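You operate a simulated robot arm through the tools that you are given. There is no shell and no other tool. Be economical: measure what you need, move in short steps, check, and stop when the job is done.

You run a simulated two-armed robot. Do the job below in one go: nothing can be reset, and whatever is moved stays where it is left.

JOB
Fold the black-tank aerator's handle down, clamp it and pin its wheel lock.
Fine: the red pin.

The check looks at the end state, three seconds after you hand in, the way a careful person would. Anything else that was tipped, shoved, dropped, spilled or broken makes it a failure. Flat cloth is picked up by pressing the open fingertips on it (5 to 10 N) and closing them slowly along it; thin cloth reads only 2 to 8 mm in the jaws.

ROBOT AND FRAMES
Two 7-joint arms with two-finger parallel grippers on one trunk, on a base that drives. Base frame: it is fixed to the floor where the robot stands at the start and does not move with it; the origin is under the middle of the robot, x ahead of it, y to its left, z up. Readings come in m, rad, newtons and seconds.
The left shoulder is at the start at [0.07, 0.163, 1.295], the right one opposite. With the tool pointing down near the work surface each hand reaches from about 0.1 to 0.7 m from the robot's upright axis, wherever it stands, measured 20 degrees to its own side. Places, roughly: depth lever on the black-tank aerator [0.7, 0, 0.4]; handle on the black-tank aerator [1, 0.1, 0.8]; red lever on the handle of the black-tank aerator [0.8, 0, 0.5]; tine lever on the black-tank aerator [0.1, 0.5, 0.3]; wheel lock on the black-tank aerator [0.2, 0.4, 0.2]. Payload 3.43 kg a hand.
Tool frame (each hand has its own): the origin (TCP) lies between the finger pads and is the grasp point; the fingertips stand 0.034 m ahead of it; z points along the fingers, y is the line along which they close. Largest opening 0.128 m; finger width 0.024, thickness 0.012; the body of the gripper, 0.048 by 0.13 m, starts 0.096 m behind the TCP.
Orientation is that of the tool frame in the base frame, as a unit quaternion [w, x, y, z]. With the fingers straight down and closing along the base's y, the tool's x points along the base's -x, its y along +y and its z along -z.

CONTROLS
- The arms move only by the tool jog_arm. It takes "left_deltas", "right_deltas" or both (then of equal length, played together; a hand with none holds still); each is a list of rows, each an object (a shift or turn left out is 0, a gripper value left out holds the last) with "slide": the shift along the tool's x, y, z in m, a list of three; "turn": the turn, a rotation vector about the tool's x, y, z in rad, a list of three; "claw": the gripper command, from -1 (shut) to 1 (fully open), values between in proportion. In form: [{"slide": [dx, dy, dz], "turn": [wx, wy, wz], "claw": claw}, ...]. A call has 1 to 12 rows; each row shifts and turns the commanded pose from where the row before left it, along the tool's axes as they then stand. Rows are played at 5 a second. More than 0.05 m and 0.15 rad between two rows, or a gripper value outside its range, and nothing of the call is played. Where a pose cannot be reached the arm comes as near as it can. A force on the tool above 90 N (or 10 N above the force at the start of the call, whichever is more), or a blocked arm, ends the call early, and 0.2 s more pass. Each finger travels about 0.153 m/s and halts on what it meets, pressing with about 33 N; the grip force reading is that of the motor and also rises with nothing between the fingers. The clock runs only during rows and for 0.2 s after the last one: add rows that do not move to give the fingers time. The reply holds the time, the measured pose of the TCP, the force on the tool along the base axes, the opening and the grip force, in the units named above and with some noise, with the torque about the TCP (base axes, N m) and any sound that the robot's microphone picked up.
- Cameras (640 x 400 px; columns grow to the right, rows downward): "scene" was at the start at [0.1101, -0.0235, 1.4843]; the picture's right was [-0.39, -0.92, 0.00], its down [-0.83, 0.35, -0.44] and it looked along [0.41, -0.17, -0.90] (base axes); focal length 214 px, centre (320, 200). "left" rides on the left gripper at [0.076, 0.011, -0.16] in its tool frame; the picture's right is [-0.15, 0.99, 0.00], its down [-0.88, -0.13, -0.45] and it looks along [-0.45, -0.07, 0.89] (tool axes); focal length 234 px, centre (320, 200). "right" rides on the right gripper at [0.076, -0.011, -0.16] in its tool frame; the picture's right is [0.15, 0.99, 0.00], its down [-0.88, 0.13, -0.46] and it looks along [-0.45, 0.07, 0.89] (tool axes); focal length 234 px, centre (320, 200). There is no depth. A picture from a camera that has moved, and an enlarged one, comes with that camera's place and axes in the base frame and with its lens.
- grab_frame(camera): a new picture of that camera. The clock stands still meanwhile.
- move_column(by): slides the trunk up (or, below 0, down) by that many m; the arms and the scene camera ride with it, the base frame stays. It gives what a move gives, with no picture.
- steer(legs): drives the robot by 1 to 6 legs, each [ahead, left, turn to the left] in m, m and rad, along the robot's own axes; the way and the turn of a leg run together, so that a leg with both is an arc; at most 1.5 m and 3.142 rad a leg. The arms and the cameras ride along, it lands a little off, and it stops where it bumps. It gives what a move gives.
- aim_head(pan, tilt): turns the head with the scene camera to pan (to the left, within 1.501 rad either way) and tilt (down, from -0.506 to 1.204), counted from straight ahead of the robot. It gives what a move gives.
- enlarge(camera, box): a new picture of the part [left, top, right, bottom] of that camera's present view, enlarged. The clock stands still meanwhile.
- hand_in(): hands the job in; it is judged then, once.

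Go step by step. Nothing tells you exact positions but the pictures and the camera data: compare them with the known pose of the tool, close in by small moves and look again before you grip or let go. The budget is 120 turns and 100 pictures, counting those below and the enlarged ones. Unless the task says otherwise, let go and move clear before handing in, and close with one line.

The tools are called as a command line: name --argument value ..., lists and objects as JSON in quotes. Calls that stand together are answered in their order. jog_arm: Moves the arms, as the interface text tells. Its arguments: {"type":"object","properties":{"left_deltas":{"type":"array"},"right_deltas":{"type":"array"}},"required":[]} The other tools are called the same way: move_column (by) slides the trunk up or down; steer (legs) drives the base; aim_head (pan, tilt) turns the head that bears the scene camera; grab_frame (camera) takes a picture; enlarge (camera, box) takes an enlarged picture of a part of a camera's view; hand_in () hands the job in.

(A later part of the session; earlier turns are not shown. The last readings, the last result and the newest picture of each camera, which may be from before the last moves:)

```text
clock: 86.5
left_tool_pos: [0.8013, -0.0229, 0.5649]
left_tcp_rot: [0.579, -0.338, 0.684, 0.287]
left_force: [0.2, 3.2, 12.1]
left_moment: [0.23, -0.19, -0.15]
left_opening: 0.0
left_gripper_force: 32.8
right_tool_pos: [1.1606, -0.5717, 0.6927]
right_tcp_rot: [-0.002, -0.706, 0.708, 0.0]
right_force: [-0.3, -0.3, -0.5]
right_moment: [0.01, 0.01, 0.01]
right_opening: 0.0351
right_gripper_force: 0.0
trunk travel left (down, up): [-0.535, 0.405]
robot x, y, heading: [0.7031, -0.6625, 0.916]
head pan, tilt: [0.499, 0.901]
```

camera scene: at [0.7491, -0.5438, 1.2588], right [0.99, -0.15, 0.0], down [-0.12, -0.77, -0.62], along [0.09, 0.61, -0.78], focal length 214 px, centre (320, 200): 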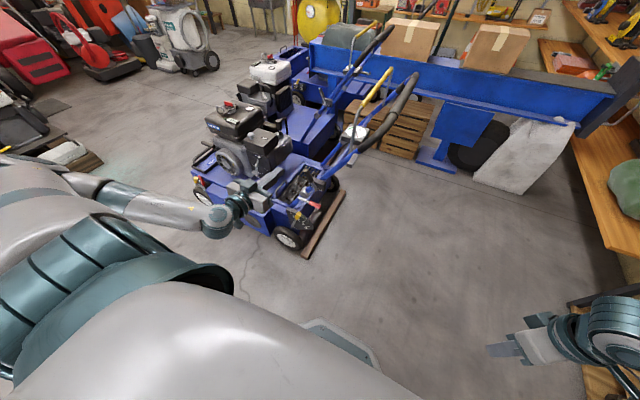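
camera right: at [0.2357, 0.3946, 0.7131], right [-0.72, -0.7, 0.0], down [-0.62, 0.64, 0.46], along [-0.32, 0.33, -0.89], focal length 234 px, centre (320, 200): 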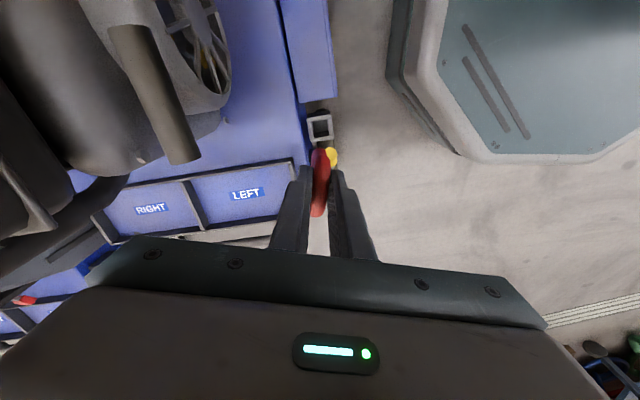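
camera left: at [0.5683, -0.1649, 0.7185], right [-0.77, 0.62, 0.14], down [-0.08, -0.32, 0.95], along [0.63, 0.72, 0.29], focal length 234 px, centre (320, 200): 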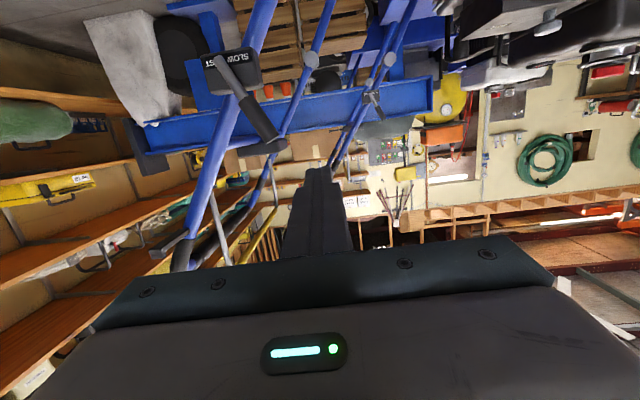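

jog_arm --left_deltas '[{"slide": [0.008, 0, 0]}, {"slide": [0.008, 0, 0]}, {}]'

```text
clock: 87.3
left_tool_pos: [0.8008, -0.0227, 0.5624]
left_tcp_rot: [0.587, -0.334, 0.677, 0.291]
left_force: [-8.5, 10.4, 67.4]
left_moment: [1.38, -0.72, 0.64]
left_opening: 0.0
left_gripper_force: 33.1
right_tool_pos: [1.1596, -0.5738, 0.6936]
right_tcp_rot: [0.001, -0.705, 0.709, 0.001]
right_force: [0.2, -1.3, -0.3]
right_moment: [0.0, 0.0, -0.01]
right_opening: 0.035
right_gripper_force: 0.1
trunk travel left (down, up): [-0.535, 0.405]
robot x, y, heading: [0.705, -0.6602, 0.921]
head pan, tilt: [0.499, 0.901]
```

The lever is against its stop downward, so it must open upward. I withdraw, dip under the lever and come back in.

jog_arm --left_deltas '[{"slide": [-0.04, 0, 0]}, {"slide": [0, 0, -0.05]}, {"slide": [0, 0, -0.05]}, {"slide": [0.035, 0, 0]}, {"slide": [0.037, 0, 0]}, {"slide": [0, 0, 0.035]}, {"slide": [0, 0, 0.035]}, {"slide": [0, 0, 0.03]}]'

enlarge --camera "scene" --box '[260, 160, 350, 235]'

```text
clock: 89.1
left_tool_pos: [0.7933, -0.028, 0.5157]
left_tcp_rot: [0.577, -0.339, 0.686, 0.285]
left_force: [-0.1, -0.1, -0.2]
left_moment: [0.03, 0.0, 0.02]
left_opening: 0.0001
left_gripper_force: 32.8
right_tool_pos: [1.1611, -0.5704, 0.6927]
right_tcp_rot: [-0.001, -0.705, 0.709, -0.001]
right_force: [0.5, 0.0, 0.3]
right_moment: [-0.02, -0.01, 0.03]
right_opening: 0.035
right_gripper_force: 0.2
trunk travel left (down, up): [-0.535, 0.405]
robot x, y, heading: [0.7071, -0.6597, 0.92]
head pan, tilt: [0.499, 0.901]
```

```text
5.33 times, centred on (305, 198) of scene
camera zoom: at [0.7498, -0.5436, 1.2587], right [0.99, -0.15, 0.0], down [-0.12, -0.77, -0.62], along [0.09, 0.61, -0.78], focal length 1144 px, centre (400, 213)
```

zoom: 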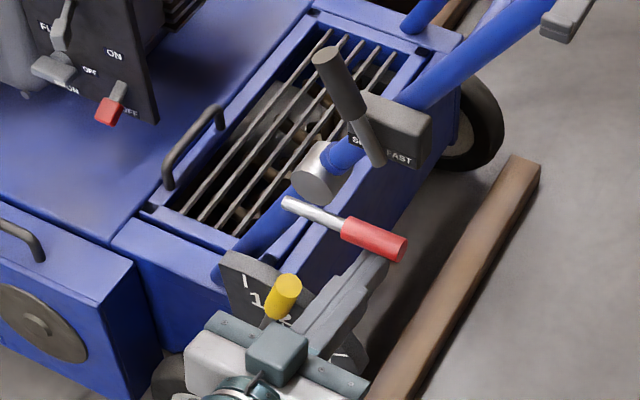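

The fingers are under the red grip. I lift in small steps.

jog_arm --left_deltas '[{"slide": [-0.015, 0, 0]}, {"slide": [-0.01, 0, 0]}, {"slide": [-0.01, 0, 0]}, {}]'

```text
clock: 90.1
left_tool_pos: [0.7977, -0.0237, 0.5489]
left_tcp_rot: [0.578, -0.339, 0.686, 0.285]
left_force: [1.3, -0.6, -0.6]
left_moment: [-0.05, 0.0, 0.01]
left_opening: 0.0
left_gripper_force: 32.9
right_tool_pos: [1.1597, -0.5706, 0.6931]
right_tcp_rot: [-0.001, -0.705, 0.709, 0.0]
right_force: [-0.2, 0.3, -0.1]
right_moment: [-0.01, -0.03, -0.01]
right_opening: 0.0353
right_gripper_force: 0.0
trunk travel left (down, up): [-0.535, 0.405]
robot x, y, heading: [0.7052, -0.6593, 0.92]
head pan, tilt: [0.499, 0.901]
```

jog_arm --left_deltas '[{"slide": [-0.012, 0, 0]}, {"slide": [-0.012, 0.002, 0]}, {"slide": [-0.012, 0.004, 0]}, {}]'

enlarge --camera "scene" --box '[260, 160, 350, 235]'

```text
clock: 91.1
left_tool_pos: [0.7973, -0.0164, 0.585]
left_tcp_rot: [0.578, -0.339, 0.686, 0.285]
left_force: [0.6, -0.3, -0.9]
left_moment: [0.0, 0.02, -0.02]
left_opening: 0.0
left_gripper_force: 33.2
right_tool_pos: [1.1613, -0.5704, 0.6928]
right_tcp_rot: [-0.002, -0.705, 0.709, 0.0]
right_force: [-0.7, 0.3, -0.2]
right_moment: [0.0, -0.01, 0.01]
right_opening: 0.0355
right_gripper_force: 0.1
trunk travel left (down, up): [-0.535, 0.405]
robot x, y, heading: [0.7041, -0.6579, 0.917]
head pan, tilt: [0.499, 0.901]
```

```text
5.33 times, centred on (305, 198) of scene
camera zoom: at [0.7496, -0.5441, 1.2588], right [0.99, -0.15, 0.0], down [-0.12, -0.77, -0.62], along [0.09, 0.61, -0.78], focal length 1144 px, centre (400, 213)
```

zoom: 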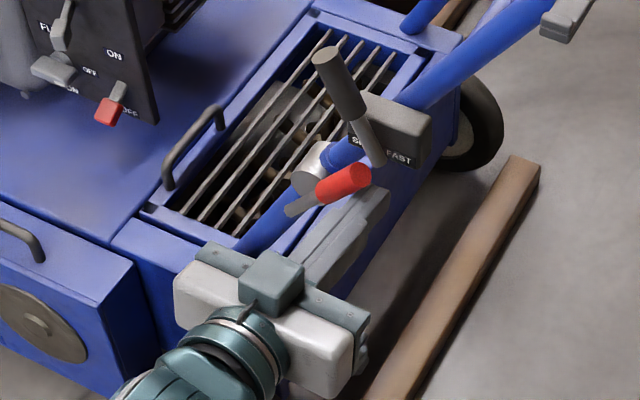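

The lever swings up easily: horizontal is clamped, up is open. I continue the arc.

jog_arm --left_deltas '[{"slide": [-0.01, 0.009, 0]}, {"slide": [-0.008, 0.011, 0]}, {"slide": [-0.006, 0.012, 0]}, {"slide": [-0.003, 0.012, 0]}, {}]'

enlarge --camera "scene" --box '[260, 160, 350, 235]'

```text
clock: 92.3
left_tool_pos: [0.7713, 0.0071, 0.6083]
left_tcp_rot: [0.577, -0.338, 0.688, 0.281]
left_force: [28.4, -40.9, -11.4]
left_moment: [0.18, 0.24, -0.44]
left_opening: 0.0
left_gripper_force: 33.2
right_tool_pos: [1.161, -0.573, 0.691]
right_tcp_rot: [-0.002, -0.704, 0.71, 0.001]
right_force: [0.1, -0.2, -1.2]
right_moment: [0.01, -0.02, 0.02]
right_opening: 0.0352
right_gripper_force: 0.1
trunk travel left (down, up): [-0.535, 0.405]
robot x, y, heading: [0.7045, -0.6611, 0.917]
head pan, tilt: [0.499, 0.901]
```

```text
5.33 times, centred on (305, 198) of scene
camera zoom: at [0.7525, -0.547, 1.2587], right [0.99, -0.15, 0.0], down [-0.12, -0.77, -0.62], along [0.09, 0.62, -0.78], focal length 1144 px, centre (400, 213)
```

zoom: 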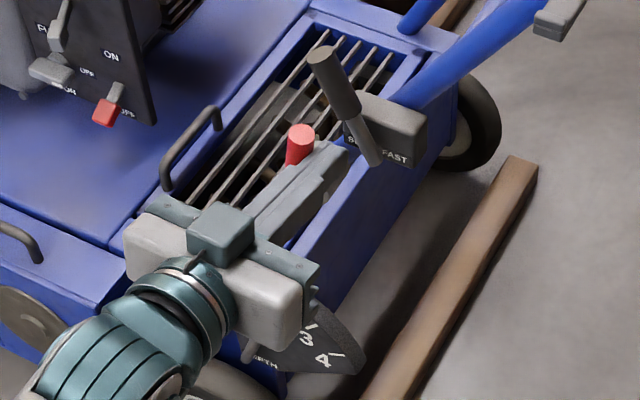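

The lever is up against its open stop. I withdraw the hand, raise the trunk, and turn the hand back down.

jog_arm --left_deltas '[{"slide": [0.002, -0.02, 0]}, {"slide": [0, 0, -0.05]}, {"slide": [0, 0, -0.05]}, {"slide": [0, 0, -0.05]}]'

move_column --by 0.4

jog_arm --left_deltas '[{"turn": [0, 0.14, 0], "claw": 0}, {"turn": [0, 0.14, 0]}, {"turn": [0, 0.14, 0]}, {"turn": [0, 0.14, 0]}, {"turn": [0, 0.14, 0]}, {"turn": [0, 0.14, 0]}, {"turn": [0, 0.14, 0]}, {"turn": [0, 0.14, 0]}, {"turn": [0, 0.14, 0]}, {"turn": [0, 0.14, 0]}]'

grab_frame --camera "scene"

```text
clock: 93.3
left_tool_pos: [0.6882, -0.1184, 0.6383]
left_tcp_rot: [0.577, -0.34, 0.685, 0.287]
left_force: [0.5, -0.8, -1.2]
left_moment: [-0.01, -0.01, 0.05]
left_opening: 0.0001
left_gripper_force: 33.4
right_tool_pos: [1.1604, -0.5728, 0.6927]
right_tcp_rot: [0.0, -0.705, 0.71, -0.001]
right_force: [-0.4, -0.1, 0.7]
right_moment: [0.01, 0.05, 0.01]
right_opening: 0.0349
right_gripper_force: 0.0
trunk travel left (down, up): [-0.535, 0.405]
robot x, y, heading: [0.7062, -0.6606, 0.915]
head pan, tilt: [0.499, 0.901]
```

```text
clock: 97.1
left_tool_pos: [0.689, -0.1172, 1.0376]
left_tcp_rot: [0.578, -0.339, 0.685, 0.286]
left_force: [0.1, 0.8, 0.8]
left_moment: [-0.01, -0.03, 0.0]
left_opening: 0.0
left_gripper_force: 33.5
right_tool_pos: [1.1602, -0.5696, 1.0932]
right_tcp_rot: [-0.001, -0.705, 0.709, 0.0]
right_force: [0.1, -0.9, -0.6]
right_moment: [0.0, -0.02, 0.04]
right_opening: 0.0351
right_gripper_force: 0.1
trunk travel left (down, up): [-0.935, 0.005]
robot x, y, heading: [0.7053, -0.6584, 0.919]
head pan, tilt: [0.499, 0.901]
```

```text
clock: 99.3
left_tool_pos: [0.6874, -0.1163, 1.0355]
left_tcp_rot: [-0.002, -0.444, 0.896, -0.001]
left_force: [-0.8, -0.5, 0.0]
left_moment: [-0.03, -0.03, -0.01]
left_opening: 0.0638
left_gripper_force: 0.1
right_tool_pos: [1.1601, -0.5677, 1.0928]
right_tcp_rot: [-0.002, -0.706, 0.709, -0.001]
right_force: [-0.5, 1.1, 0.2]
right_moment: [-0.04, 0.0, 0.01]
right_opening: 0.0353
right_gripper_force: 0.1
trunk travel left (down, up): [-0.935, 0.005]
robot x, y, heading: [0.7034, -0.6611, 0.914]
head pan, tilt: [0.499, 0.901]
```

```text
27 pictures are left
camera scene: at [0.7496, -0.5418, 1.6585], right [0.99, -0.15, 0.0], down [-0.12, -0.78, -0.62], along [0.09, 0.61, -0.78], focal length 214 px, centre (320, 200)
```

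scene: 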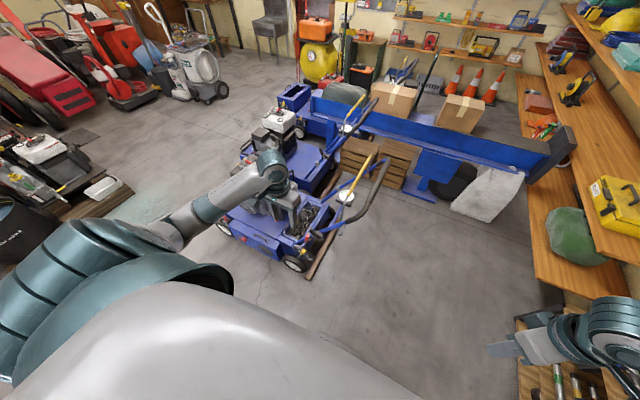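

The handle stays up on its own. I raise the hand, drive back in and go over the bar again.

jog_arm --left_deltas '[{"slide": [0, 0, -0.045]}, {"slide": [0, 0, -0.045]}, {"slide": [0, 0, -0.04]}]'

steer --legs '[[0.2, 0, 0]]'

jog_arm --left_deltas '[{"slide": [0, -0.044, 0]}, {"slide": [0, -0.044, 0]}, {"slide": [0, -0.044, 0]}, {"slide": [0, -0.044, 0]}, {"slide": [0, -0.04, 0]}, {"slide": [-0.045, 0, 0]}, {"slide": [-0.045, 0, 0]}, {"slide": [-0.045, 0, 0]}, {"slide": [-0.044, 0, 0]}]'

```text
clock: 100.1
left_tool_pos: [0.6883, -0.1176, 1.1678]
left_tcp_rot: [0.0, -0.444, 0.896, -0.001]
left_force: [-0.1, -0.2, -0.1]
left_moment: [0.0, -0.01, 0.01]
left_opening: 0.0638
left_gripper_force: 0.0
right_tool_pos: [1.1608, -0.571, 1.0932]
right_tcp_rot: [-0.001, -0.705, 0.709, -0.001]
right_force: [-1.0, -1.1, -0.4]
right_moment: [0.03, -0.02, 0.01]
right_opening: 0.0351
right_gripper_force: 0.0
trunk travel left (down, up): [-0.935, 0.005]
robot x, y, heading: [0.7071, -0.6598, 0.92]
head pan, tilt: [0.499, 0.901]
```

```text
clock: 101.7
left_tool_pos: [0.8095, 0.0396, 1.1674]
left_tcp_rot: [0.001, -0.441, 0.898, 0.0]
left_force: [0.2, -0.4, 0.3]
left_moment: [0.0, 0.02, -0.01]
left_opening: 0.0639
left_gripper_force: 0.1
right_tool_pos: [1.2804, -0.4176, 1.0946]
right_tcp_rot: [0.0, -0.703, 0.711, -0.001]
right_force: [-0.4, -0.2, 0.2]
right_moment: [0.03, 0.03, 0.04]
right_opening: 0.0351
right_gripper_force: 0.0
trunk travel left (down, up): [-0.935, 0.005]
robot x, y, heading: [0.8267, -0.4969, 0.916]
head pan, tilt: [0.499, 0.901]
```

```text
clock: 103.7
left_tool_pos: [1.0914, 0.0519, 1.1626]
left_tcp_rot: [0.0, -0.441, 0.898, -0.001]
left_force: [0.0, -0.6, 0.1]
left_moment: [-0.02, 0.01, -0.03]
left_opening: 0.0641
left_gripper_force: 0.0
right_tool_pos: [1.2831, -0.414, 1.0911]
right_tcp_rot: [-0.002, -0.703, 0.711, -0.001]
right_force: [0.2, 0.1, 0.6]
right_moment: [-0.02, 0.02, 0.0]
right_opening: 0.0355
right_gripper_force: 0.1
trunk travel left (down, up): [-0.935, 0.005]
robot x, y, heading: [0.8222, -0.5027, 0.912]
head pan, tilt: [0.499, 0.901]
```

jog_arm --left_deltas '[{"slide": [0, 0.003, 0.045]}, {"slide": [0, 0, 0.045]}, {"slide": [0, 0, 0.04]}]'

grab_frame --camera "left"

```text
clock: 104.5
left_tool_pos: [1.0888, 0.0519, 1.0363]
left_tcp_rot: [0.0, -0.441, 0.897, 0.0]
left_force: [-0.1, 0.0, 0.7]
left_moment: [-0.01, 0.0, -0.03]
left_opening: 0.0639
left_gripper_force: 0.2
right_tool_pos: [1.2819, -0.4169, 1.0929]
right_tcp_rot: [0.0, -0.703, 0.711, -0.001]
right_force: [-0.2, 0.1, 0.1]
right_moment: [-0.01, 0.0, 0.02]
right_opening: 0.0352
right_gripper_force: 0.1
trunk travel left (down, up): [-0.935, 0.005]
robot x, y, heading: [0.8287, -0.5054, 0.91]
head pan, tilt: [0.499, 0.901]
```

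```text
26 pictures are left
camera left: at [1.0338, -0.0014, 1.1953], right [-0.69, 0.72, 0.0], down [0.64, 0.62, 0.46], along [0.33, 0.32, -0.89], focal length 234 px, centre (320, 200)
```

left: 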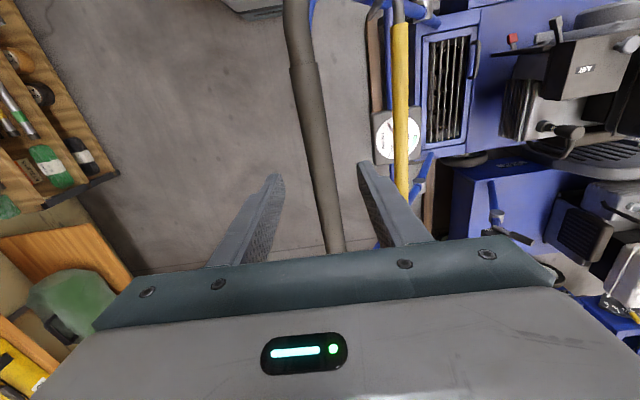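

Bar is centred. I lower, cage it and test pushing rearward.

jog_arm --left_deltas '[{"slide": [0, 0, 0.04]}, {"slide": [0, 0, 0.035]}, {"claw": -0.35}, {"slide": [0, -0.012, 0]}, {"slide": [0, -0.012, -0.0]}, {}]'

```text
clock: 105.9
left_tool_pos: [1.1018, 0.0416, 0.9619]
left_tcp_rot: [-0.001, -0.444, 0.896, 0.002]
left_force: [-24.7, 22.3, 4.7]
left_moment: [0.9, 0.83, 0.29]
left_opening: 0.0606
left_gripper_force: 17.1
right_tool_pos: [1.2797, -0.412, 1.0935]
right_tcp_rot: [0.0, -0.703, 0.711, -0.002]
right_force: [-0.4, -0.4, 0.0]
right_moment: [-0.02, 0.04, 0.0]
right_opening: 0.0353
right_gripper_force: 0.0
trunk travel left (down, up): [-0.935, 0.005]
robot x, y, heading: [0.8268, -0.5034, 0.917]
head pan, tilt: [0.499, 0.901]
```

Rearward is a hard stop. I test forward.

jog_arm --left_deltas '[{"slide": [0, 0.02, 0]}, {"slide": [0, 0.015, 0]}, {"slide": [0, 0.015, 0]}, {}]'

```text
clock: 106.9
left_tool_pos: [1.0742, 0.0631, 0.9634]
left_tcp_rot: [0.003, -0.439, 0.898, 0.0]
left_force: [14.1, -17.2, 22.1]
left_moment: [-1.32, -1.23, 0.15]
left_opening: 0.0542
left_gripper_force: 10.2
right_tool_pos: [1.2834, -0.42, 1.0921]
right_tcp_rot: [0.0, -0.703, 0.711, 0.002]
right_force: [0.5, 0.0, -0.4]
right_moment: [0.02, 0.03, -0.04]
right_opening: 0.0351
right_gripper_force: 0.0
trunk travel left (down, up): [-0.935, 0.005]
robot x, y, heading: [0.827, -0.5027, 0.914]
head pan, tilt: [0.499, 0.901]
```

Forward it gives: the bar rises along its arc, so the handle folds forward over the engine. I now grip the bar firmly and check the arc's first part.

jog_arm --left_deltas '[{"slide": [0, -0.006, -0.006], "claw": -0.6}, {"claw": -1}, {}, {}]'

```text
clock: 107.9
left_tool_pos: [1.0748, 0.0622, 0.9689]
left_tcp_rot: [0.0, -0.442, 0.897, 0.002]
left_force: [13.0, -9.1, 10.7]
left_moment: [-0.18, -0.4, 1.25]
left_opening: 0.0302
left_gripper_force: 45.1
right_tool_pos: [1.2827, -0.4177, 1.0915]
right_tcp_rot: [-0.001, -0.703, 0.712, 0.001]
right_force: [1.3, 0.7, -1.0]
right_moment: [0.01, 0.01, 0.0]
right_opening: 0.0352
right_gripper_force: 0.0
trunk travel left (down, up): [-0.935, 0.005]
robot x, y, heading: [0.8269, -0.5, 0.915]
head pan, tilt: [0.499, 0.901]
```

Gripped (30 mm bar). I move along the arc around the hinge by 9 cm and watch the force.

jog_arm --left_deltas '[{"slide": [0, 0.0253, -0.0162]}, {"slide": [0, 0.0262, -0.0145]}, {"slide": [0, 0.0271, -0.0128]}, {}]'

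```text
clock: 108.9
left_tool_pos: [1.008, 0.1113, 1.0102]
left_tcp_rot: [-0.003, -0.441, 0.897, 0.0]
left_force: [-6.4, -11.1, -16.5]
left_moment: [-0.78, 0.39, 1.04]
left_opening: 0.0299
left_gripper_force: 45.3
right_tool_pos: [1.2818, -0.4154, 1.0919]
right_tcp_rot: [-0.001, -0.703, 0.711, 0.0]
right_force: [0.1, 0.4, -0.2]
right_moment: [-0.04, -0.01, 0.01]
right_opening: 0.0351
right_gripper_force: 0.0
trunk travel left (down, up): [-0.935, 0.005]
robot x, y, heading: [0.8232, -0.5025, 0.915]
head pan, tilt: [0.499, 0.901]
```

The handle follows. I continue to near the top of the arc, then strafe the robot left over the flat part of the arc.

jog_arm --left_deltas '[{"slide": [0.002, 0.035, -0.005]}, {"slide": [0.002, 0.031, -0.007]}, {"slide": [0.002, 0.032, -0.005]}, {"slide": [0.001, 0.016, -0.003]}, {}]'

steer --legs '[[0, 0.1, 0]]'

```text
clock: 110.1
left_tool_pos: [0.9191, 0.1768, 1.0343]
left_tcp_rot: [0.003, -0.443, 0.897, 0.003]
left_force: [6.9, 3.1, 42.7]
left_moment: [0.26, -0.37, 1.13]
left_opening: 0.0298
left_gripper_force: 45.3
right_tool_pos: [1.2835, -0.4187, 1.0937]
right_tcp_rot: [0.0, -0.703, 0.711, 0.001]
right_force: [0.3, 0.5, -0.3]
right_moment: [-0.02, 0.04, -0.01]
right_opening: 0.035
right_gripper_force: 0.0
trunk travel left (down, up): [-0.935, 0.005]
robot x, y, heading: [0.8257, -0.5011, 0.918]
head pan, tilt: [0.499, 0.901]
```

```text
clock: 111.2
left_tool_pos: [0.8403, 0.2361, 1.0288]
left_tcp_rot: [-0.001, -0.44, 0.898, 0.0]
left_force: [-0.5, -2.2, 26.3]
left_moment: [-0.38, 0.53, 1.37]
left_opening: 0.0302
left_gripper_force: 44.2
right_tool_pos: [1.2017, -0.3579, 1.0932]
right_tcp_rot: [-0.001, -0.703, 0.711, 0.0]
right_force: [0.4, 0.1, 0.5]
right_moment: [0.02, 0.02, -0.02]
right_opening: 0.0351
right_gripper_force: 0.1
trunk travel left (down, up): [-0.935, 0.005]
robot x, y, heading: [0.7466, -0.4409, 0.908]
head pan, tilt: [0.499, 0.901]
```

The forces show the arc centre at about 0.585/0.575 with radius 0.465. I continue by small strafes with matching lowering.

jog_arm --left_deltas '[{"slide": [0, 0, -0.003]}, {}]'

steer --legs '[[0, 0.04, 0]]'

jog_arm --left_deltas '[{"slide": [0, 0, 0.006]}, {}]'

steer --legs '[[0, 0.04, 0]]'

```text
clock: 111.8
left_tool_pos: [0.8373, 0.2367, 1.0298]
left_tcp_rot: [-0.003, -0.441, 0.898, -0.002]
left_force: [-7.5, -5.4, -7.3]
left_moment: [0.19, 0.52, 1.46]
left_opening: 0.0303
left_gripper_force: 45.4
right_tool_pos: [1.2011, -0.3539, 1.0919]
right_tcp_rot: [-0.001, -0.703, 0.712, 0.0]
right_force: [0.1, 0.5, -0.9]
right_moment: [0.01, -0.02, -0.02]
right_opening: 0.0351
right_gripper_force: 0.0
trunk travel left (down, up): [-0.935, 0.005]
robot x, y, heading: [0.7448, -0.4399, 0.912]
head pan, tilt: [0.499, 0.901]
```

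```text
clock: 112.7
left_tool_pos: [0.8117, 0.2597, 1.0308]
left_tcp_rot: [-0.007, -0.439, 0.898, -0.001]
left_force: [-9.8, -15.3, -36.4]
left_moment: [-0.61, 0.55, 1.26]
left_opening: 0.0304
left_gripper_force: 45.2
right_tool_pos: [1.1744, -0.3332, 1.0903]
right_tcp_rot: [-0.002, -0.701, 0.713, 0.001]
right_force: [0.5, -0.3, 0.1]
right_moment: [0.06, 0.05, 0.0]
right_opening: 0.0351
right_gripper_force: 0.1
trunk travel left (down, up): [-0.935, 0.005]
robot x, y, heading: [0.7132, -0.4163, 0.913]
head pan, tilt: [0.499, 0.901]
```

```text
clock: 113.3
left_tool_pos: [0.8052, 0.2622, 1.0275]
left_tcp_rot: [-0.001, -0.441, 0.897, 0.001]
left_force: [-5.5, 16.5, 35.1]
left_moment: [0.27, 0.54, 1.23]
left_opening: 0.0301
left_gripper_force: 44.3
right_tool_pos: [1.1698, -0.3307, 1.094]
right_tcp_rot: [-0.001, -0.702, 0.712, -0.001]
right_force: [-0.1, -0.8, 0.0]
right_moment: [-0.01, 0.03, -0.02]
right_opening: 0.0352
right_gripper_force: 0.1
trunk travel left (down, up): [-0.935, 0.005]
robot x, y, heading: [0.7132, -0.4151, 0.91]
head pan, tilt: [0.499, 0.901]
```

```text
clock: 114.2
left_tool_pos: [0.7791, 0.2815, 1.0186]
left_tcp_rot: [-0.011, -0.438, 0.899, -0.003]
left_force: [-0.8, 3.6, -18.0]
left_moment: [-0.08, 0.64, 1.31]
left_opening: 0.0304
left_gripper_force: 45.2
right_tool_pos: [1.1435, -0.3075, 1.0898]
right_tcp_rot: [-0.003, -0.7, 0.714, 0.001]
right_force: [-0.7, -0.5, 0.4]
right_moment: [0.05, 0.06, 0.0]
right_opening: 0.0356
right_gripper_force: 0.1
trunk travel left (down, up): [-0.935, 0.005]
robot x, y, heading: [0.6811, -0.3882, 0.91]
head pan, tilt: [0.499, 0.901]
```

jog_arm --left_deltas '[{"slide": [0, 0, 0.009]}, {}]'

steer --legs '[[0, 0.04, 0]]'

jog_arm --left_deltas '[{"slide": [0, 0, 0.014]}, {}]'

steer --legs '[[0, 0.04, 0]]'

jog_arm --left_deltas '[{"slide": [0, 0, 0.01]}, {}]'

```text
clock: 114.8
left_tool_pos: [0.7717, 0.2849, 1.0154]
left_tcp_rot: [-0.005, -0.442, 0.897, 0.001]
left_force: [-8.9, 25.3, 42.6]
left_moment: [0.85, 0.29, 1.1]
left_opening: 0.0302
left_gripper_force: 44.8
right_tool_pos: [1.1396, -0.3075, 1.0942]
right_tcp_rot: [0.0, -0.701, 0.713, 0.0]
right_force: [0.0, -0.3, 0.6]
right_moment: [-0.03, 0.02, 0.03]
right_opening: 0.0353
right_gripper_force: 0.1
trunk travel left (down, up): [-0.935, 0.005]
robot x, y, heading: [0.6813, -0.3893, 0.908]
head pan, tilt: [0.499, 0.901]
```

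```text
clock: 115.7
left_tool_pos: [0.7486, 0.3041, 1.0062]
left_tcp_rot: [-0.014, -0.438, 0.899, -0.004]
left_force: [5.5, 3.7, -29.0]
left_moment: [-0.28, 0.41, 1.22]
left_opening: 0.0302
left_gripper_force: 44.9
right_tool_pos: [1.1138, -0.2825, 1.0887]
right_tcp_rot: [-0.003, -0.701, 0.713, 0.001]
right_force: [0.7, -0.1, -0.4]
right_moment: [0.07, 0.07, -0.05]
right_opening: 0.0351
right_gripper_force: 0.0
trunk travel left (down, up): [-0.935, 0.005]
robot x, y, heading: [0.6523, -0.3668, 0.909]
head pan, tilt: [0.499, 0.901]
```

```text
clock: 116.3
left_tool_pos: [0.7409, 0.3063, 0.9993]
left_tcp_rot: [-0.009, -0.441, 0.898, 0.0]
left_force: [-11.1, 29.1, 41.2]
left_moment: [0.87, 0.37, 1.06]
left_opening: 0.0301
left_gripper_force: 45.5
right_tool_pos: [1.1077, -0.2808, 1.0943]
right_tcp_rot: [0.0, -0.701, 0.713, -0.002]
right_force: [-0.1, -0.3, -0.7]
right_moment: [0.0, 0.03, 0.03]
right_opening: 0.0352
right_gripper_force: 0.1
trunk travel left (down, up): [-0.935, 0.005]
robot x, y, heading: [0.6554, -0.3639, 0.912]
head pan, tilt: [0.499, 0.901]
```

```text
clock: 117.2
left_tool_pos: [0.7189, 0.3208, 0.9889]
left_tcp_rot: [-0.02, -0.435, 0.9, -0.008]
left_force: [12.6, -1.5, -42.9]
left_moment: [-0.06, -0.14, 1.21]
left_opening: 0.0308
left_gripper_force: 45.1
right_tool_pos: [1.0833, -0.2599, 1.0884]
right_tcp_rot: [-0.004, -0.699, 0.715, -0.001]
right_force: [0.7, 0.2, 0.2]
right_moment: [0.03, 0.07, 0.01]
right_opening: 0.0353
right_gripper_force: 0.1
trunk travel left (down, up): [-0.935, 0.005]
robot x, y, heading: [0.6206, -0.3422, 0.905]
head pan, tilt: [0.499, 0.901]
```

```text
clock: 117.8
left_tool_pos: [0.7131, 0.3263, 0.985]
left_tcp_rot: [-0.013, -0.438, 0.899, -0.003]
left_force: [-3.1, 34.9, 32.9]
left_moment: [0.82, 0.32, 1.12]
left_opening: 0.0304
left_gripper_force: 45.2
right_tool_pos: [1.0781, -0.2598, 1.0917]
right_tcp_rot: [-0.001, -0.7, 0.714, -0.001]
right_force: [0.4, -0.9, 0.2]
right_moment: [-0.01, 0.01, 0.0]
right_opening: 0.0355
right_gripper_force: 0.1
trunk travel left (down, up): [-0.935, 0.005]
robot x, y, heading: [0.6177, -0.3431, 0.91]
head pan, tilt: [0.499, 0.901]
```

jog_arm --left_deltas '[{"slide": [-0.003, 0, 0]}]'

steer --legs '[[0, 0.035, 0]]'

jog_arm --left_deltas '[{"slide": [0, 0, 0.01]}, {"slide": [0, 0, 0.009]}, {}]'

steer --legs '[[0, 0.035, 0]]'

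jog_arm --left_deltas '[{"slide": [0, 0, 0.01]}, {"slide": [0, 0, 0.009]}, {}]'

grab_frame --camera "scene"

```text
clock: 118.2
left_tool_pos: [0.7126, 0.3268, 0.9841]
left_tcp_rot: [-0.014, -0.438, 0.899, -0.005]
left_force: [-15.3, 27.7, 41.6]
left_moment: [1.16, 0.14, 1.01]
left_opening: 0.0301
left_gripper_force: 45.2
right_tool_pos: [1.0755, -0.2597, 1.0934]
right_tcp_rot: [0.0, -0.7, 0.714, -0.002]
right_force: [-0.3, -1.1, -0.2]
right_moment: [0.03, -0.02, 0.0]
right_opening: 0.0351
right_gripper_force: 0.0
trunk travel left (down, up): [-0.935, 0.005]
robot x, y, heading: [0.6192, -0.3446, 0.905]
head pan, tilt: [0.499, 0.901]
```

```text
clock: 119.0
left_tool_pos: [0.6964, 0.3396, 0.9755]
left_tcp_rot: [-0.023, -0.433, 0.901, -0.011]
left_force: [10.0, -8.1, -44.1]
left_moment: [-0.17, -0.12, 1.17]
left_opening: 0.0311
left_gripper_force: 45.1
right_tool_pos: [1.0587, -0.2402, 1.0885]
right_tcp_rot: [-0.003, -0.699, 0.715, 0.0]
right_force: [0.0, -0.6, -0.6]
right_moment: [0.06, 0.06, -0.03]
right_opening: 0.0353
right_gripper_force: 0.1
trunk travel left (down, up): [-0.935, 0.005]
robot x, y, heading: [0.5958, -0.321, 0.907]
head pan, tilt: [0.499, 0.901]
```

```text
clock: 119.8
left_tool_pos: [0.6823, 0.344, 0.9606]
left_tcp_rot: [-0.019, -0.436, 0.9, -0.007]
left_force: [-20.0, 33.3, 39.9]
left_moment: [0.55, 0.56, 0.99]
left_opening: 0.0303
left_gripper_force: 44.7
right_tool_pos: [1.0482, -0.2392, 1.0937]
right_tcp_rot: [0.0, -0.699, 0.715, -0.003]
right_force: [-0.1, 0.4, -0.7]
right_moment: [0.0, 0.0, -0.02]
right_opening: 0.0356
right_gripper_force: 0.2
trunk travel left (down, up): [-0.935, 0.005]
robot x, y, heading: [0.5959, -0.3227, 0.902]
head pan, tilt: [0.499, 0.901]
```

```text
clock: 120.7
left_tool_pos: [0.6678, 0.3531, 0.9507]
left_tcp_rot: [-0.026, -0.43, 0.902, -0.013]
left_force: [15.8, -3.9, -62.1]
left_moment: [-0.72, 1.19, 1.43]
left_opening: 0.0303
left_gripper_force: 42.8
right_tool_pos: [1.0316, -0.2204, 1.0892]
right_tcp_rot: [-0.004, -0.699, 0.716, 0.0]
right_force: [0.1, -0.7, -1.5]
right_moment: [0.02, 0.06, 0.01]
right_opening: 0.0352
right_gripper_force: 0.0
trunk travel left (down, up): [-0.935, 0.005]
robot x, y, heading: [0.571, -0.3026, 0.9]
head pan, tilt: [0.499, 0.901]
```

```text
clock: 121.5
left_tool_pos: [0.656, 0.3605, 0.9381]
left_tcp_rot: [-0.02, -0.434, 0.9, -0.01]
left_force: [-25.0, 35.9, 42.2]
left_moment: [0.68, 0.49, 1.02]
left_opening: 0.0306
left_gripper_force: 45.4
right_tool_pos: [1.021, -0.2193, 1.0945]
right_tcp_rot: [0.0, -0.699, 0.715, -0.003]
right_force: [-0.2, 0.5, 0.1]
right_moment: [-0.05, -0.02, 0.0]
right_opening: 0.035
right_gripper_force: 0.0
trunk travel left (down, up): [-0.935, 0.005]
robot x, y, heading: [0.5678, -0.3014, 0.907]
head pan, tilt: [0.499, 0.901]
```

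```text
25 pictures are left
camera scene: at [0.6068, -0.1847, 1.6594], right [0.99, -0.17, 0.0], down [-0.13, -0.77, -0.62], along [0.11, 0.61, -0.78], focal length 214 px, centre (320, 200)
```

scene: 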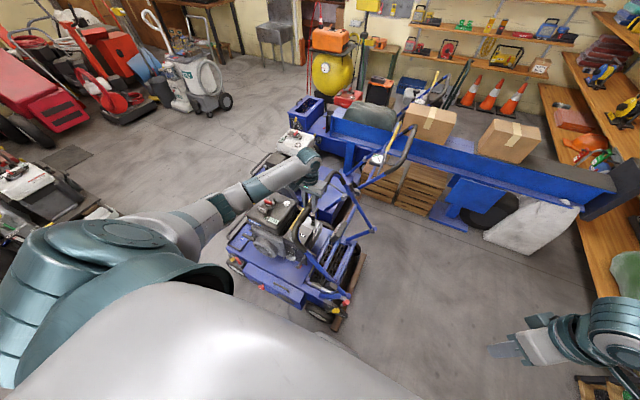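

steer --legs '[[0, 0.035, 0]]'

jog_arm --left_deltas '[{"slide": [0, 0, 0.01]}, {"slide": [0, 0, 0.01]}, {}]'

steer --legs '[[0, 0.03, 0]]'

jog_arm --left_deltas '[{"slide": [0, 0, 0.012]}, {"slide": [0, 0, 0.012]}, {}]'

enlarge --camera "scene" --box '[220, 110, 420, 320]'

```text
clock: 122.3
left_tool_pos: [0.6437, 0.3695, 0.9288]
left_tcp_rot: [-0.03, -0.427, 0.904, -0.018]
left_force: [20.2, -8.5, -43.5]
left_moment: [-0.03, -0.17, 1.22]
left_opening: 0.0311
left_gripper_force: 45.0
right_tool_pos: [1.0068, -0.2011, 1.0885]
right_tcp_rot: [-0.002, -0.698, 0.716, -0.001]
right_force: [0.9, -0.3, -0.4]
right_moment: [0.05, 0.03, 0.02]
right_opening: 0.035
right_gripper_force: 0.1
trunk travel left (down, up): [-0.935, 0.005]
robot x, y, heading: [0.5457, -0.2804, 0.901]
head pan, tilt: [0.499, 0.901]
```

```text
clock: 123.1
left_tool_pos: [0.6309, 0.3766, 0.9148]
left_tcp_rot: [-0.023, -0.432, 0.901, -0.013]
left_force: [-20.5, 40.2, 38.6]
left_moment: [0.8, 0.33, 0.96]
left_opening: 0.0306
left_gripper_force: 45.5
right_tool_pos: [0.9961, -0.1977, 1.0953]
right_tcp_rot: [0.001, -0.698, 0.716, -0.003]
right_force: [0.2, 1.4, 0.5]
right_moment: [-0.01, -0.02, -0.02]
right_opening: 0.0349
right_gripper_force: 0.0
trunk travel left (down, up): [-0.935, 0.005]
robot x, y, heading: [0.5408, -0.2813, 0.902]
head pan, tilt: [0.499, 0.901]
```

```text
clock: 124.0
left_tool_pos: [0.6216, 0.3816, 0.9063]
left_tcp_rot: [-0.031, -0.426, 0.904, -0.02]
left_force: [24.0, 6.8, -35.4]
left_moment: [-0.09, 0.05, 1.2]
left_opening: 0.0308
left_gripper_force: 44.9
right_tool_pos: [0.9826, -0.1815, 1.0893]
right_tcp_rot: [-0.004, -0.697, 0.717, 0.0]
right_force: [-0.6, -1.1, -0.1]
right_moment: [0.05, 0.04, 0.02]
right_opening: 0.0352
right_gripper_force: 0.0
trunk travel left (down, up): [-0.935, 0.005]
robot x, y, heading: [0.5167, -0.2637, 0.904]
head pan, tilt: [0.499, 0.901]
```

```text
clock: 124.8
left_tool_pos: [0.6084, 0.3901, 0.8889]
left_tcp_rot: [-0.025, -0.431, 0.902, -0.015]
left_force: [-23.0, 46.7, 35.9]
left_moment: [0.85, 0.28, 0.89]
left_opening: 0.0309
left_gripper_force: 44.7
right_tool_pos: [0.9722, -0.1798, 1.0939]
right_tcp_rot: [-0.001, -0.697, 0.717, -0.004]
right_force: [0.2, -0.2, -0.4]
right_moment: [-0.02, 0.03, 0.0]
right_opening: 0.0352
right_gripper_force: 0.0
trunk travel left (down, up): [-0.935, 0.005]
robot x, y, heading: [0.5186, -0.2596, 0.906]
head pan, tilt: [0.499, 0.901]
```

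```text
1.90 times, centred on (320, 215) of scene
camera zoom: at [0.5588, -0.144, 1.6592], right [0.99, -0.17, 0.0], down [-0.13, -0.77, -0.62], along [0.11, 0.61, -0.78], focal length 408 px, centre (320, 171)
```

zoom: 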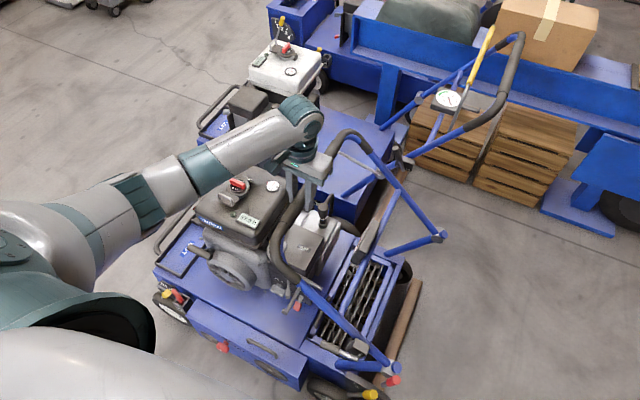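

The handle is coming forward well. I continue with arm moves along the arc.

jog_arm --left_deltas '[{"slide": [-0.004, 0.024, 0.018]}, {"slide": [0, 0.019, 0.0235]}, {"slide": [0, 0.017, 0.025]}, {}]'

```text
clock: 125.8
left_tool_pos: [0.5611, 0.4242, 0.8176]
left_tcp_rot: [-0.029, -0.427, 0.903, -0.016]
left_force: [-26.5, 36.6, 18.5]
left_moment: [0.46, 0.18, 1.09]
left_opening: 0.0307
left_gripper_force: 44.6
right_tool_pos: [0.9739, -0.181, 1.0931]
right_tcp_rot: [-0.001, -0.697, 0.717, -0.004]
right_force: [0.0, -0.2, 0.1]
right_moment: [0.0, 0.03, -0.01]
right_opening: 0.0353
right_gripper_force: 0.3
trunk travel left (down, up): [-0.935, 0.005]
robot x, y, heading: [0.5185, -0.2593, 0.896]
head pan, tilt: [0.499, 0.901]
```

jog_arm --left_deltas '[{"slide": [-0.003, 0.02, 0.0255]}, {"slide": [0, 0.014, 0.0265]}, {"slide": [0, 0.011, 0.028]}, {}]'

enlarge --camera "scene" --box '[200, 110, 400, 320]'

```text
clock: 126.8
left_tool_pos: [0.5517, 0.4343, 0.7431]
left_tcp_rot: [-0.022, -0.419, 0.907, -0.024]
left_force: [43.4, -34.1, 40.2]
left_moment: [0.87, 2.0, 0.76]
left_opening: 0.031
left_gripper_force: 45.6
right_tool_pos: [0.9824, -0.1931, 1.0918]
right_tcp_rot: [0.001, -0.696, 0.718, 0.001]
right_force: [-0.3, 0.0, 0.2]
right_moment: [-0.02, -0.01, 0.0]
right_opening: 0.0353
right_gripper_force: 0.1
trunk travel left (down, up): [-0.935, 0.005]
robot x, y, heading: [0.518, -0.2623, 0.892]
head pan, tilt: [0.499, 0.901]
```

```text
1.90 times, centred on (300, 215) of scene
camera zoom: at [0.5718, -0.1601, 1.6591], right [0.98, -0.17, 0.0], down [-0.14, -0.77, -0.63], along [0.11, 0.62, -0.78], focal length 408 px, centre (358, 171)
```

zoom: 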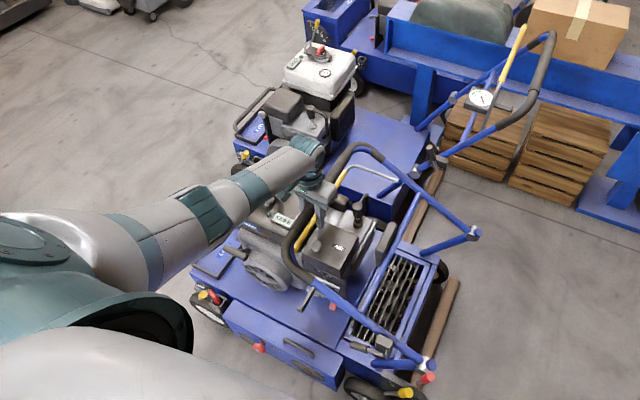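

Resistance now: 55 N rearward and 40 N up. I check whether the handle has reached its stop.

grab_frame --camera "left"

enlarge --camera "scene" --box '[270, 175, 350, 255]'

```text
22 pictures are left
camera left: at [0.4971, 0.3929, 0.9056], right [-0.66, 0.75, -0.03], down [0.68, 0.61, 0.41], along [0.32, 0.25, -0.91], focal length 234 px, centre (320, 200)
```

left: 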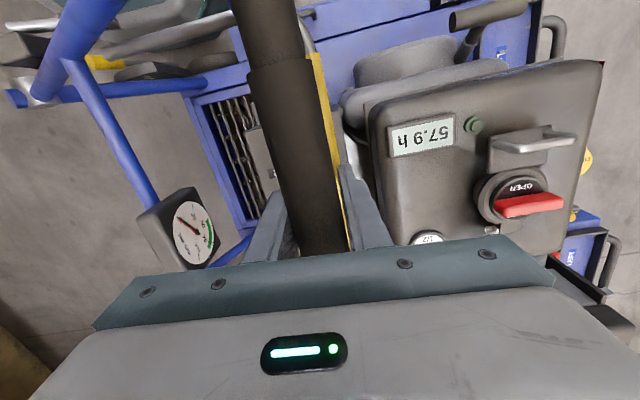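

```text
5.00 times, centred on (310, 215) of scene
camera zoom: at [0.5718, -0.1601, 1.6591], right [0.98, -0.17, 0.0], down [-0.14, -0.77, -0.63], along [0.11, 0.62, -0.78], focal length 1072 px, centre (370, 125)
```

zoom: 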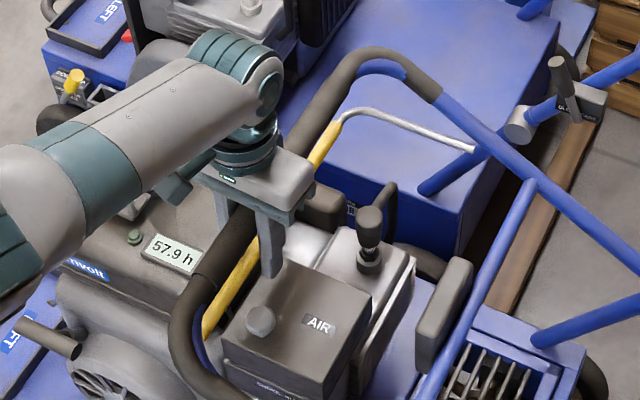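

The bar has slid deep into the fingers, so either the handle is at its stop or the fingertips met the tank. I relieve the load a bit and read forces.

jog_arm --left_deltas '[{"slide": [0, -0.008, 0]}, {"slide": [0, 0, -0.008]}, {}]'

jog_arm --left_deltas '[{"claw": -0.62}, {"claw": -0.56}, {"claw": -0.52}, {}]'

```text
clock: 127.5
left_tool_pos: [0.551, 0.4326, 0.7432]
left_tcp_rot: [-0.027, -0.424, 0.905, -0.025]
left_force: [42.9, -20.2, -8.6]
left_moment: [2.17, 1.65, 1.1]
left_opening: 0.0312
left_gripper_force: 44.8
right_tool_pos: [0.9805, -0.1859, 1.0891]
right_tcp_rot: [-0.002, -0.696, 0.718, 0.0]
right_force: [-0.5, -0.1, 0.3]
right_moment: [0.01, -0.04, 0.03]
right_opening: 0.035
right_gripper_force: 0.0
trunk travel left (down, up): [-0.935, 0.005]
robot x, y, heading: [0.5173, -0.2589, 0.899]
head pan, tilt: [0.499, 0.901]
```

```text
clock: 128.6
left_tool_pos: [0.5439, 0.4376, 0.7435]
left_tcp_rot: [-0.03, -0.425, 0.905, -0.021]
left_force: [22.9, -12.8, -8.9]
left_moment: [0.6, 1.34, 0.38]
left_opening: 0.0459
left_gripper_force: 12.4
right_tool_pos: [0.9804, -0.183, 1.0919]
right_tcp_rot: [-0.002, -0.697, 0.717, -0.001]
right_force: [0.4, 0.3, 0.2]
right_moment: [0.01, 0.03, 0.02]
right_opening: 0.0352
right_gripper_force: 0.0
trunk travel left (down, up): [-0.935, 0.005]
robot x, y, heading: [0.5167, -0.2629, 0.9]
head pan, tilt: [0.499, 0.901]
```

The bar resists the fingers themselves, so the handle seems to be at its forward stop. I ease off, open and raise the hand slowly, watching for motion.

jog_arm --left_deltas '[{"slide": [0, -0.012, 0]}, {"claw": -0.3}, {"claw": -0.2}, {"slide": [0, 0, -0.02]}, {"slide": [0, 0, -0.02]}, {}]'

grab_frame --camera "left"

```text
clock: 129.9
left_tool_pos: [0.5522, 0.4347, 0.785]
left_tcp_rot: [-0.028, -0.426, 0.904, -0.021]
left_force: [0.3, -0.5, -0.1]
left_moment: [0.03, 0.02, -0.01]
left_opening: 0.0511
left_gripper_force: 0.1
right_tool_pos: [0.9782, -0.1832, 1.0923]
right_tcp_rot: [-0.002, -0.698, 0.717, -0.002]
right_force: [0.1, -0.3, -0.3]
right_moment: [0.0, -0.02, -0.01]
right_opening: 0.0352
right_gripper_force: 0.1
trunk travel left (down, up): [-0.935, 0.005]
robot x, y, heading: [0.5174, -0.2607, 0.903]
head pan, tilt: [0.499, 0.901]
```

```text
20 pictures are left
camera left: at [0.5013, 0.393, 0.9486], right [-0.67, 0.74, -0.02], down [0.68, 0.62, 0.4], along [0.31, 0.25, -0.92], focal length 234 px, centre (320, 200)
```

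left: 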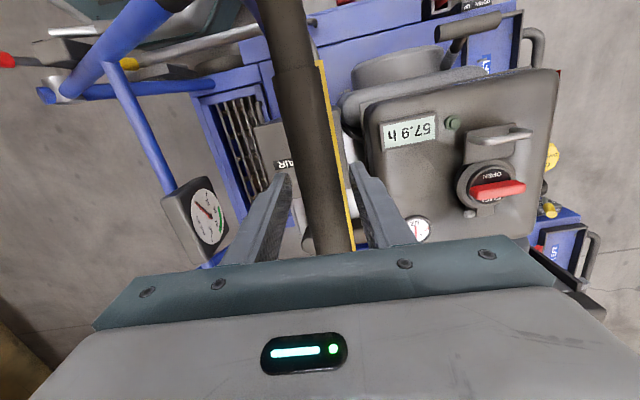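

The handle stays by itself. I confirm by raising above the bar, closing the fingers and pressing down on it.

jog_arm --left_deltas '[{"slide": [0, 0, -0.045]}, {"slide": [0, 0, -0.045]}, {"slide": [0, 0, -0.02]}, {"claw": -1}, {}, {}, {"slide": [0, 0, 0.02]}, {"slide": [0, 0, 0.015]}]'

jog_arm --left_deltas '[{"slide": [0, 0, 0.008]}, {"slide": [0, 0, 0.008]}, {"slide": [0, 0, 0.005]}, {}]'

```text
clock: 131.8
left_tool_pos: [0.5545, 0.4365, 0.8589]
left_tcp_rot: [-0.028, -0.426, 0.904, -0.022]
left_force: [-0.2, -0.4, -0.3]
left_moment: [0.02, 0.01, 0.0]
left_opening: 0.0002
left_gripper_force: 33.1
right_tool_pos: [0.977, -0.1838, 1.093]
right_tcp_rot: [-0.002, -0.697, 0.717, -0.002]
right_force: [-0.3, -0.1, -1.0]
right_moment: [-0.05, -0.02, 0.0]
right_opening: 0.0353
right_gripper_force: 0.1
trunk travel left (down, up): [-0.935, 0.005]
robot x, y, heading: [0.5175, -0.264, 0.9]
head pan, tilt: [0.499, 0.901]
```

```text
clock: 132.8
left_tool_pos: [0.5545, 0.4369, 0.8391]
left_tcp_rot: [-0.026, -0.424, 0.905, -0.021]
left_force: [-0.7, 0.2, 10.8]
left_moment: [0.07, -0.03, -0.08]
left_opening: 0.0
left_gripper_force: 33.0
right_tool_pos: [0.9761, -0.1853, 1.0918]
right_tcp_rot: [0.0, -0.697, 0.717, -0.002]
right_force: [0.9, 0.0, -0.8]
right_moment: [0.01, -0.03, 0.0]
right_opening: 0.0353
right_gripper_force: 0.0
trunk travel left (down, up): [-0.935, 0.005]
robot x, y, heading: [0.518, -0.2604, 0.902]
head pan, tilt: [0.499, 0.901]
```

jog_arm --left_deltas '[{"slide": [0, 0, 0.006]}, {"slide": [0, 0, 0.006]}, {}]'

enlarge --camera "scene" --box '[260, 160, 380, 300]'

```text
clock: 133.6
left_tool_pos: [0.5534, 0.4358, 0.8374]
left_tcp_rot: [-0.02, -0.427, 0.904, -0.015]
left_force: [-8.7, -1.7, 82.8]
left_moment: [0.67, -0.09, -0.16]
left_opening: 0.0
left_gripper_force: 33.0
right_tool_pos: [0.9765, -0.192, 1.0945]
right_tcp_rot: [0.002, -0.697, 0.717, 0.0]
right_force: [0.0, -0.1, -0.6]
right_moment: [0.0, -0.01, 0.04]
right_opening: 0.0353
right_gripper_force: 0.2
trunk travel left (down, up): [-0.935, 0.005]
robot x, y, heading: [0.5202, -0.2644, 0.9]
head pan, tilt: [0.499, 0.901]
```

```text
2.86 times, centred on (320, 230) of scene
camera zoom: at [0.5627, -0.1612, 1.6606], right [0.99, -0.17, 0.0], down [-0.13, -0.77, -0.63], along [0.11, 0.62, -0.78], focal length 613 px, centre (320, 114)
```

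zoom: 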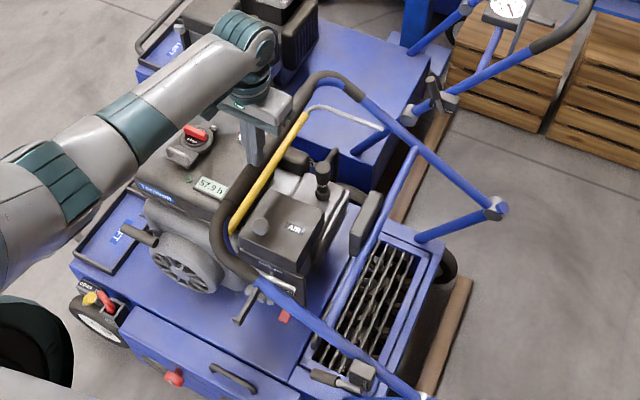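

Hard stop at 83 N: the handle is fully folded. I lift off and look at the hinge and red lever.

jog_arm --left_deltas '[{"slide": [0, 0, -0.02]}, {"slide": [0, 0, -0.05]}, {"slide": [0, 0, -0.05]}, {"slide": [0, 0, -0.05]}, {"slide": [0, 0, -0.05]}, {"slide": [0, 0, -0.05]}]'

aim_head --pan 0.2 --tilt 1.1

enlarge --camera "scene" --box '[220, 100, 380, 240]'

```text
clock: 134.9
left_tool_pos: [0.56, 0.4501, 1.0973]
left_tcp_rot: [-0.028, -0.426, 0.904, -0.021]
left_force: [0.0, -0.2, 0.5]
left_moment: [0.01, -0.01, 0.02]
left_opening: 0.0
left_gripper_force: 32.4
right_tool_pos: [0.977, -0.1836, 1.0917]
right_tcp_rot: [0.0, -0.697, 0.717, -0.001]
right_force: [0.0, 0.0, 0.2]
right_moment: [0.03, -0.02, 0.0]
right_opening: 0.035
right_gripper_force: 0.1
trunk travel left (down, up): [-0.935, 0.005]
robot x, y, heading: [0.5201, -0.2679, 0.897]
head pan, tilt: [0.499, 0.901]
```

```text
clock: 135.8
left_tool_pos: [0.5609, 0.4531, 1.0956]
left_tcp_rot: [-0.028, -0.426, 0.904, -0.022]
left_force: [-0.2, 0.0, -0.4]
left_moment: [-0.03, 0.01, 0.0]
left_opening: 0.0
left_gripper_force: 33.0
right_tool_pos: [0.9781, -0.1836, 1.0923]
right_tcp_rot: [-0.001, -0.698, 0.717, -0.002]
right_force: [-0.8, -0.4, -0.4]
right_moment: [0.01, -0.01, 0.02]
right_opening: 0.0349
right_gripper_force: 0.0
trunk travel left (down, up): [-0.935, 0.005]
robot x, y, heading: [0.5187, -0.2609, 0.899]
head pan, tilt: [0.201, 1.1]
```

```text
2.86 times, centred on (300, 170) of scene
camera zoom: at [0.5808, -0.1655, 1.6449], right [0.89, -0.45, 0.0], down [-0.4, -0.79, -0.45], along [0.21, 0.4, -0.89], focal length 613 px, centre (377, 286)
```

zoom: 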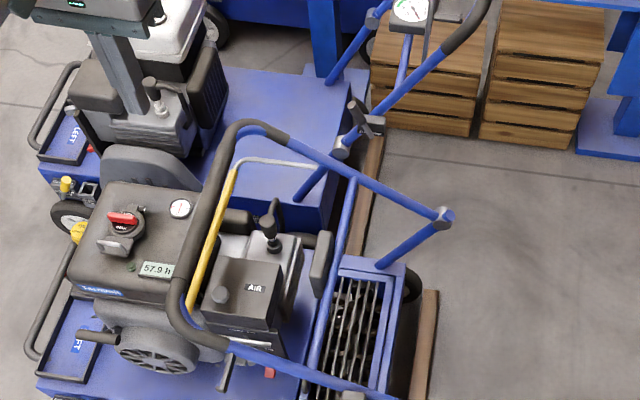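

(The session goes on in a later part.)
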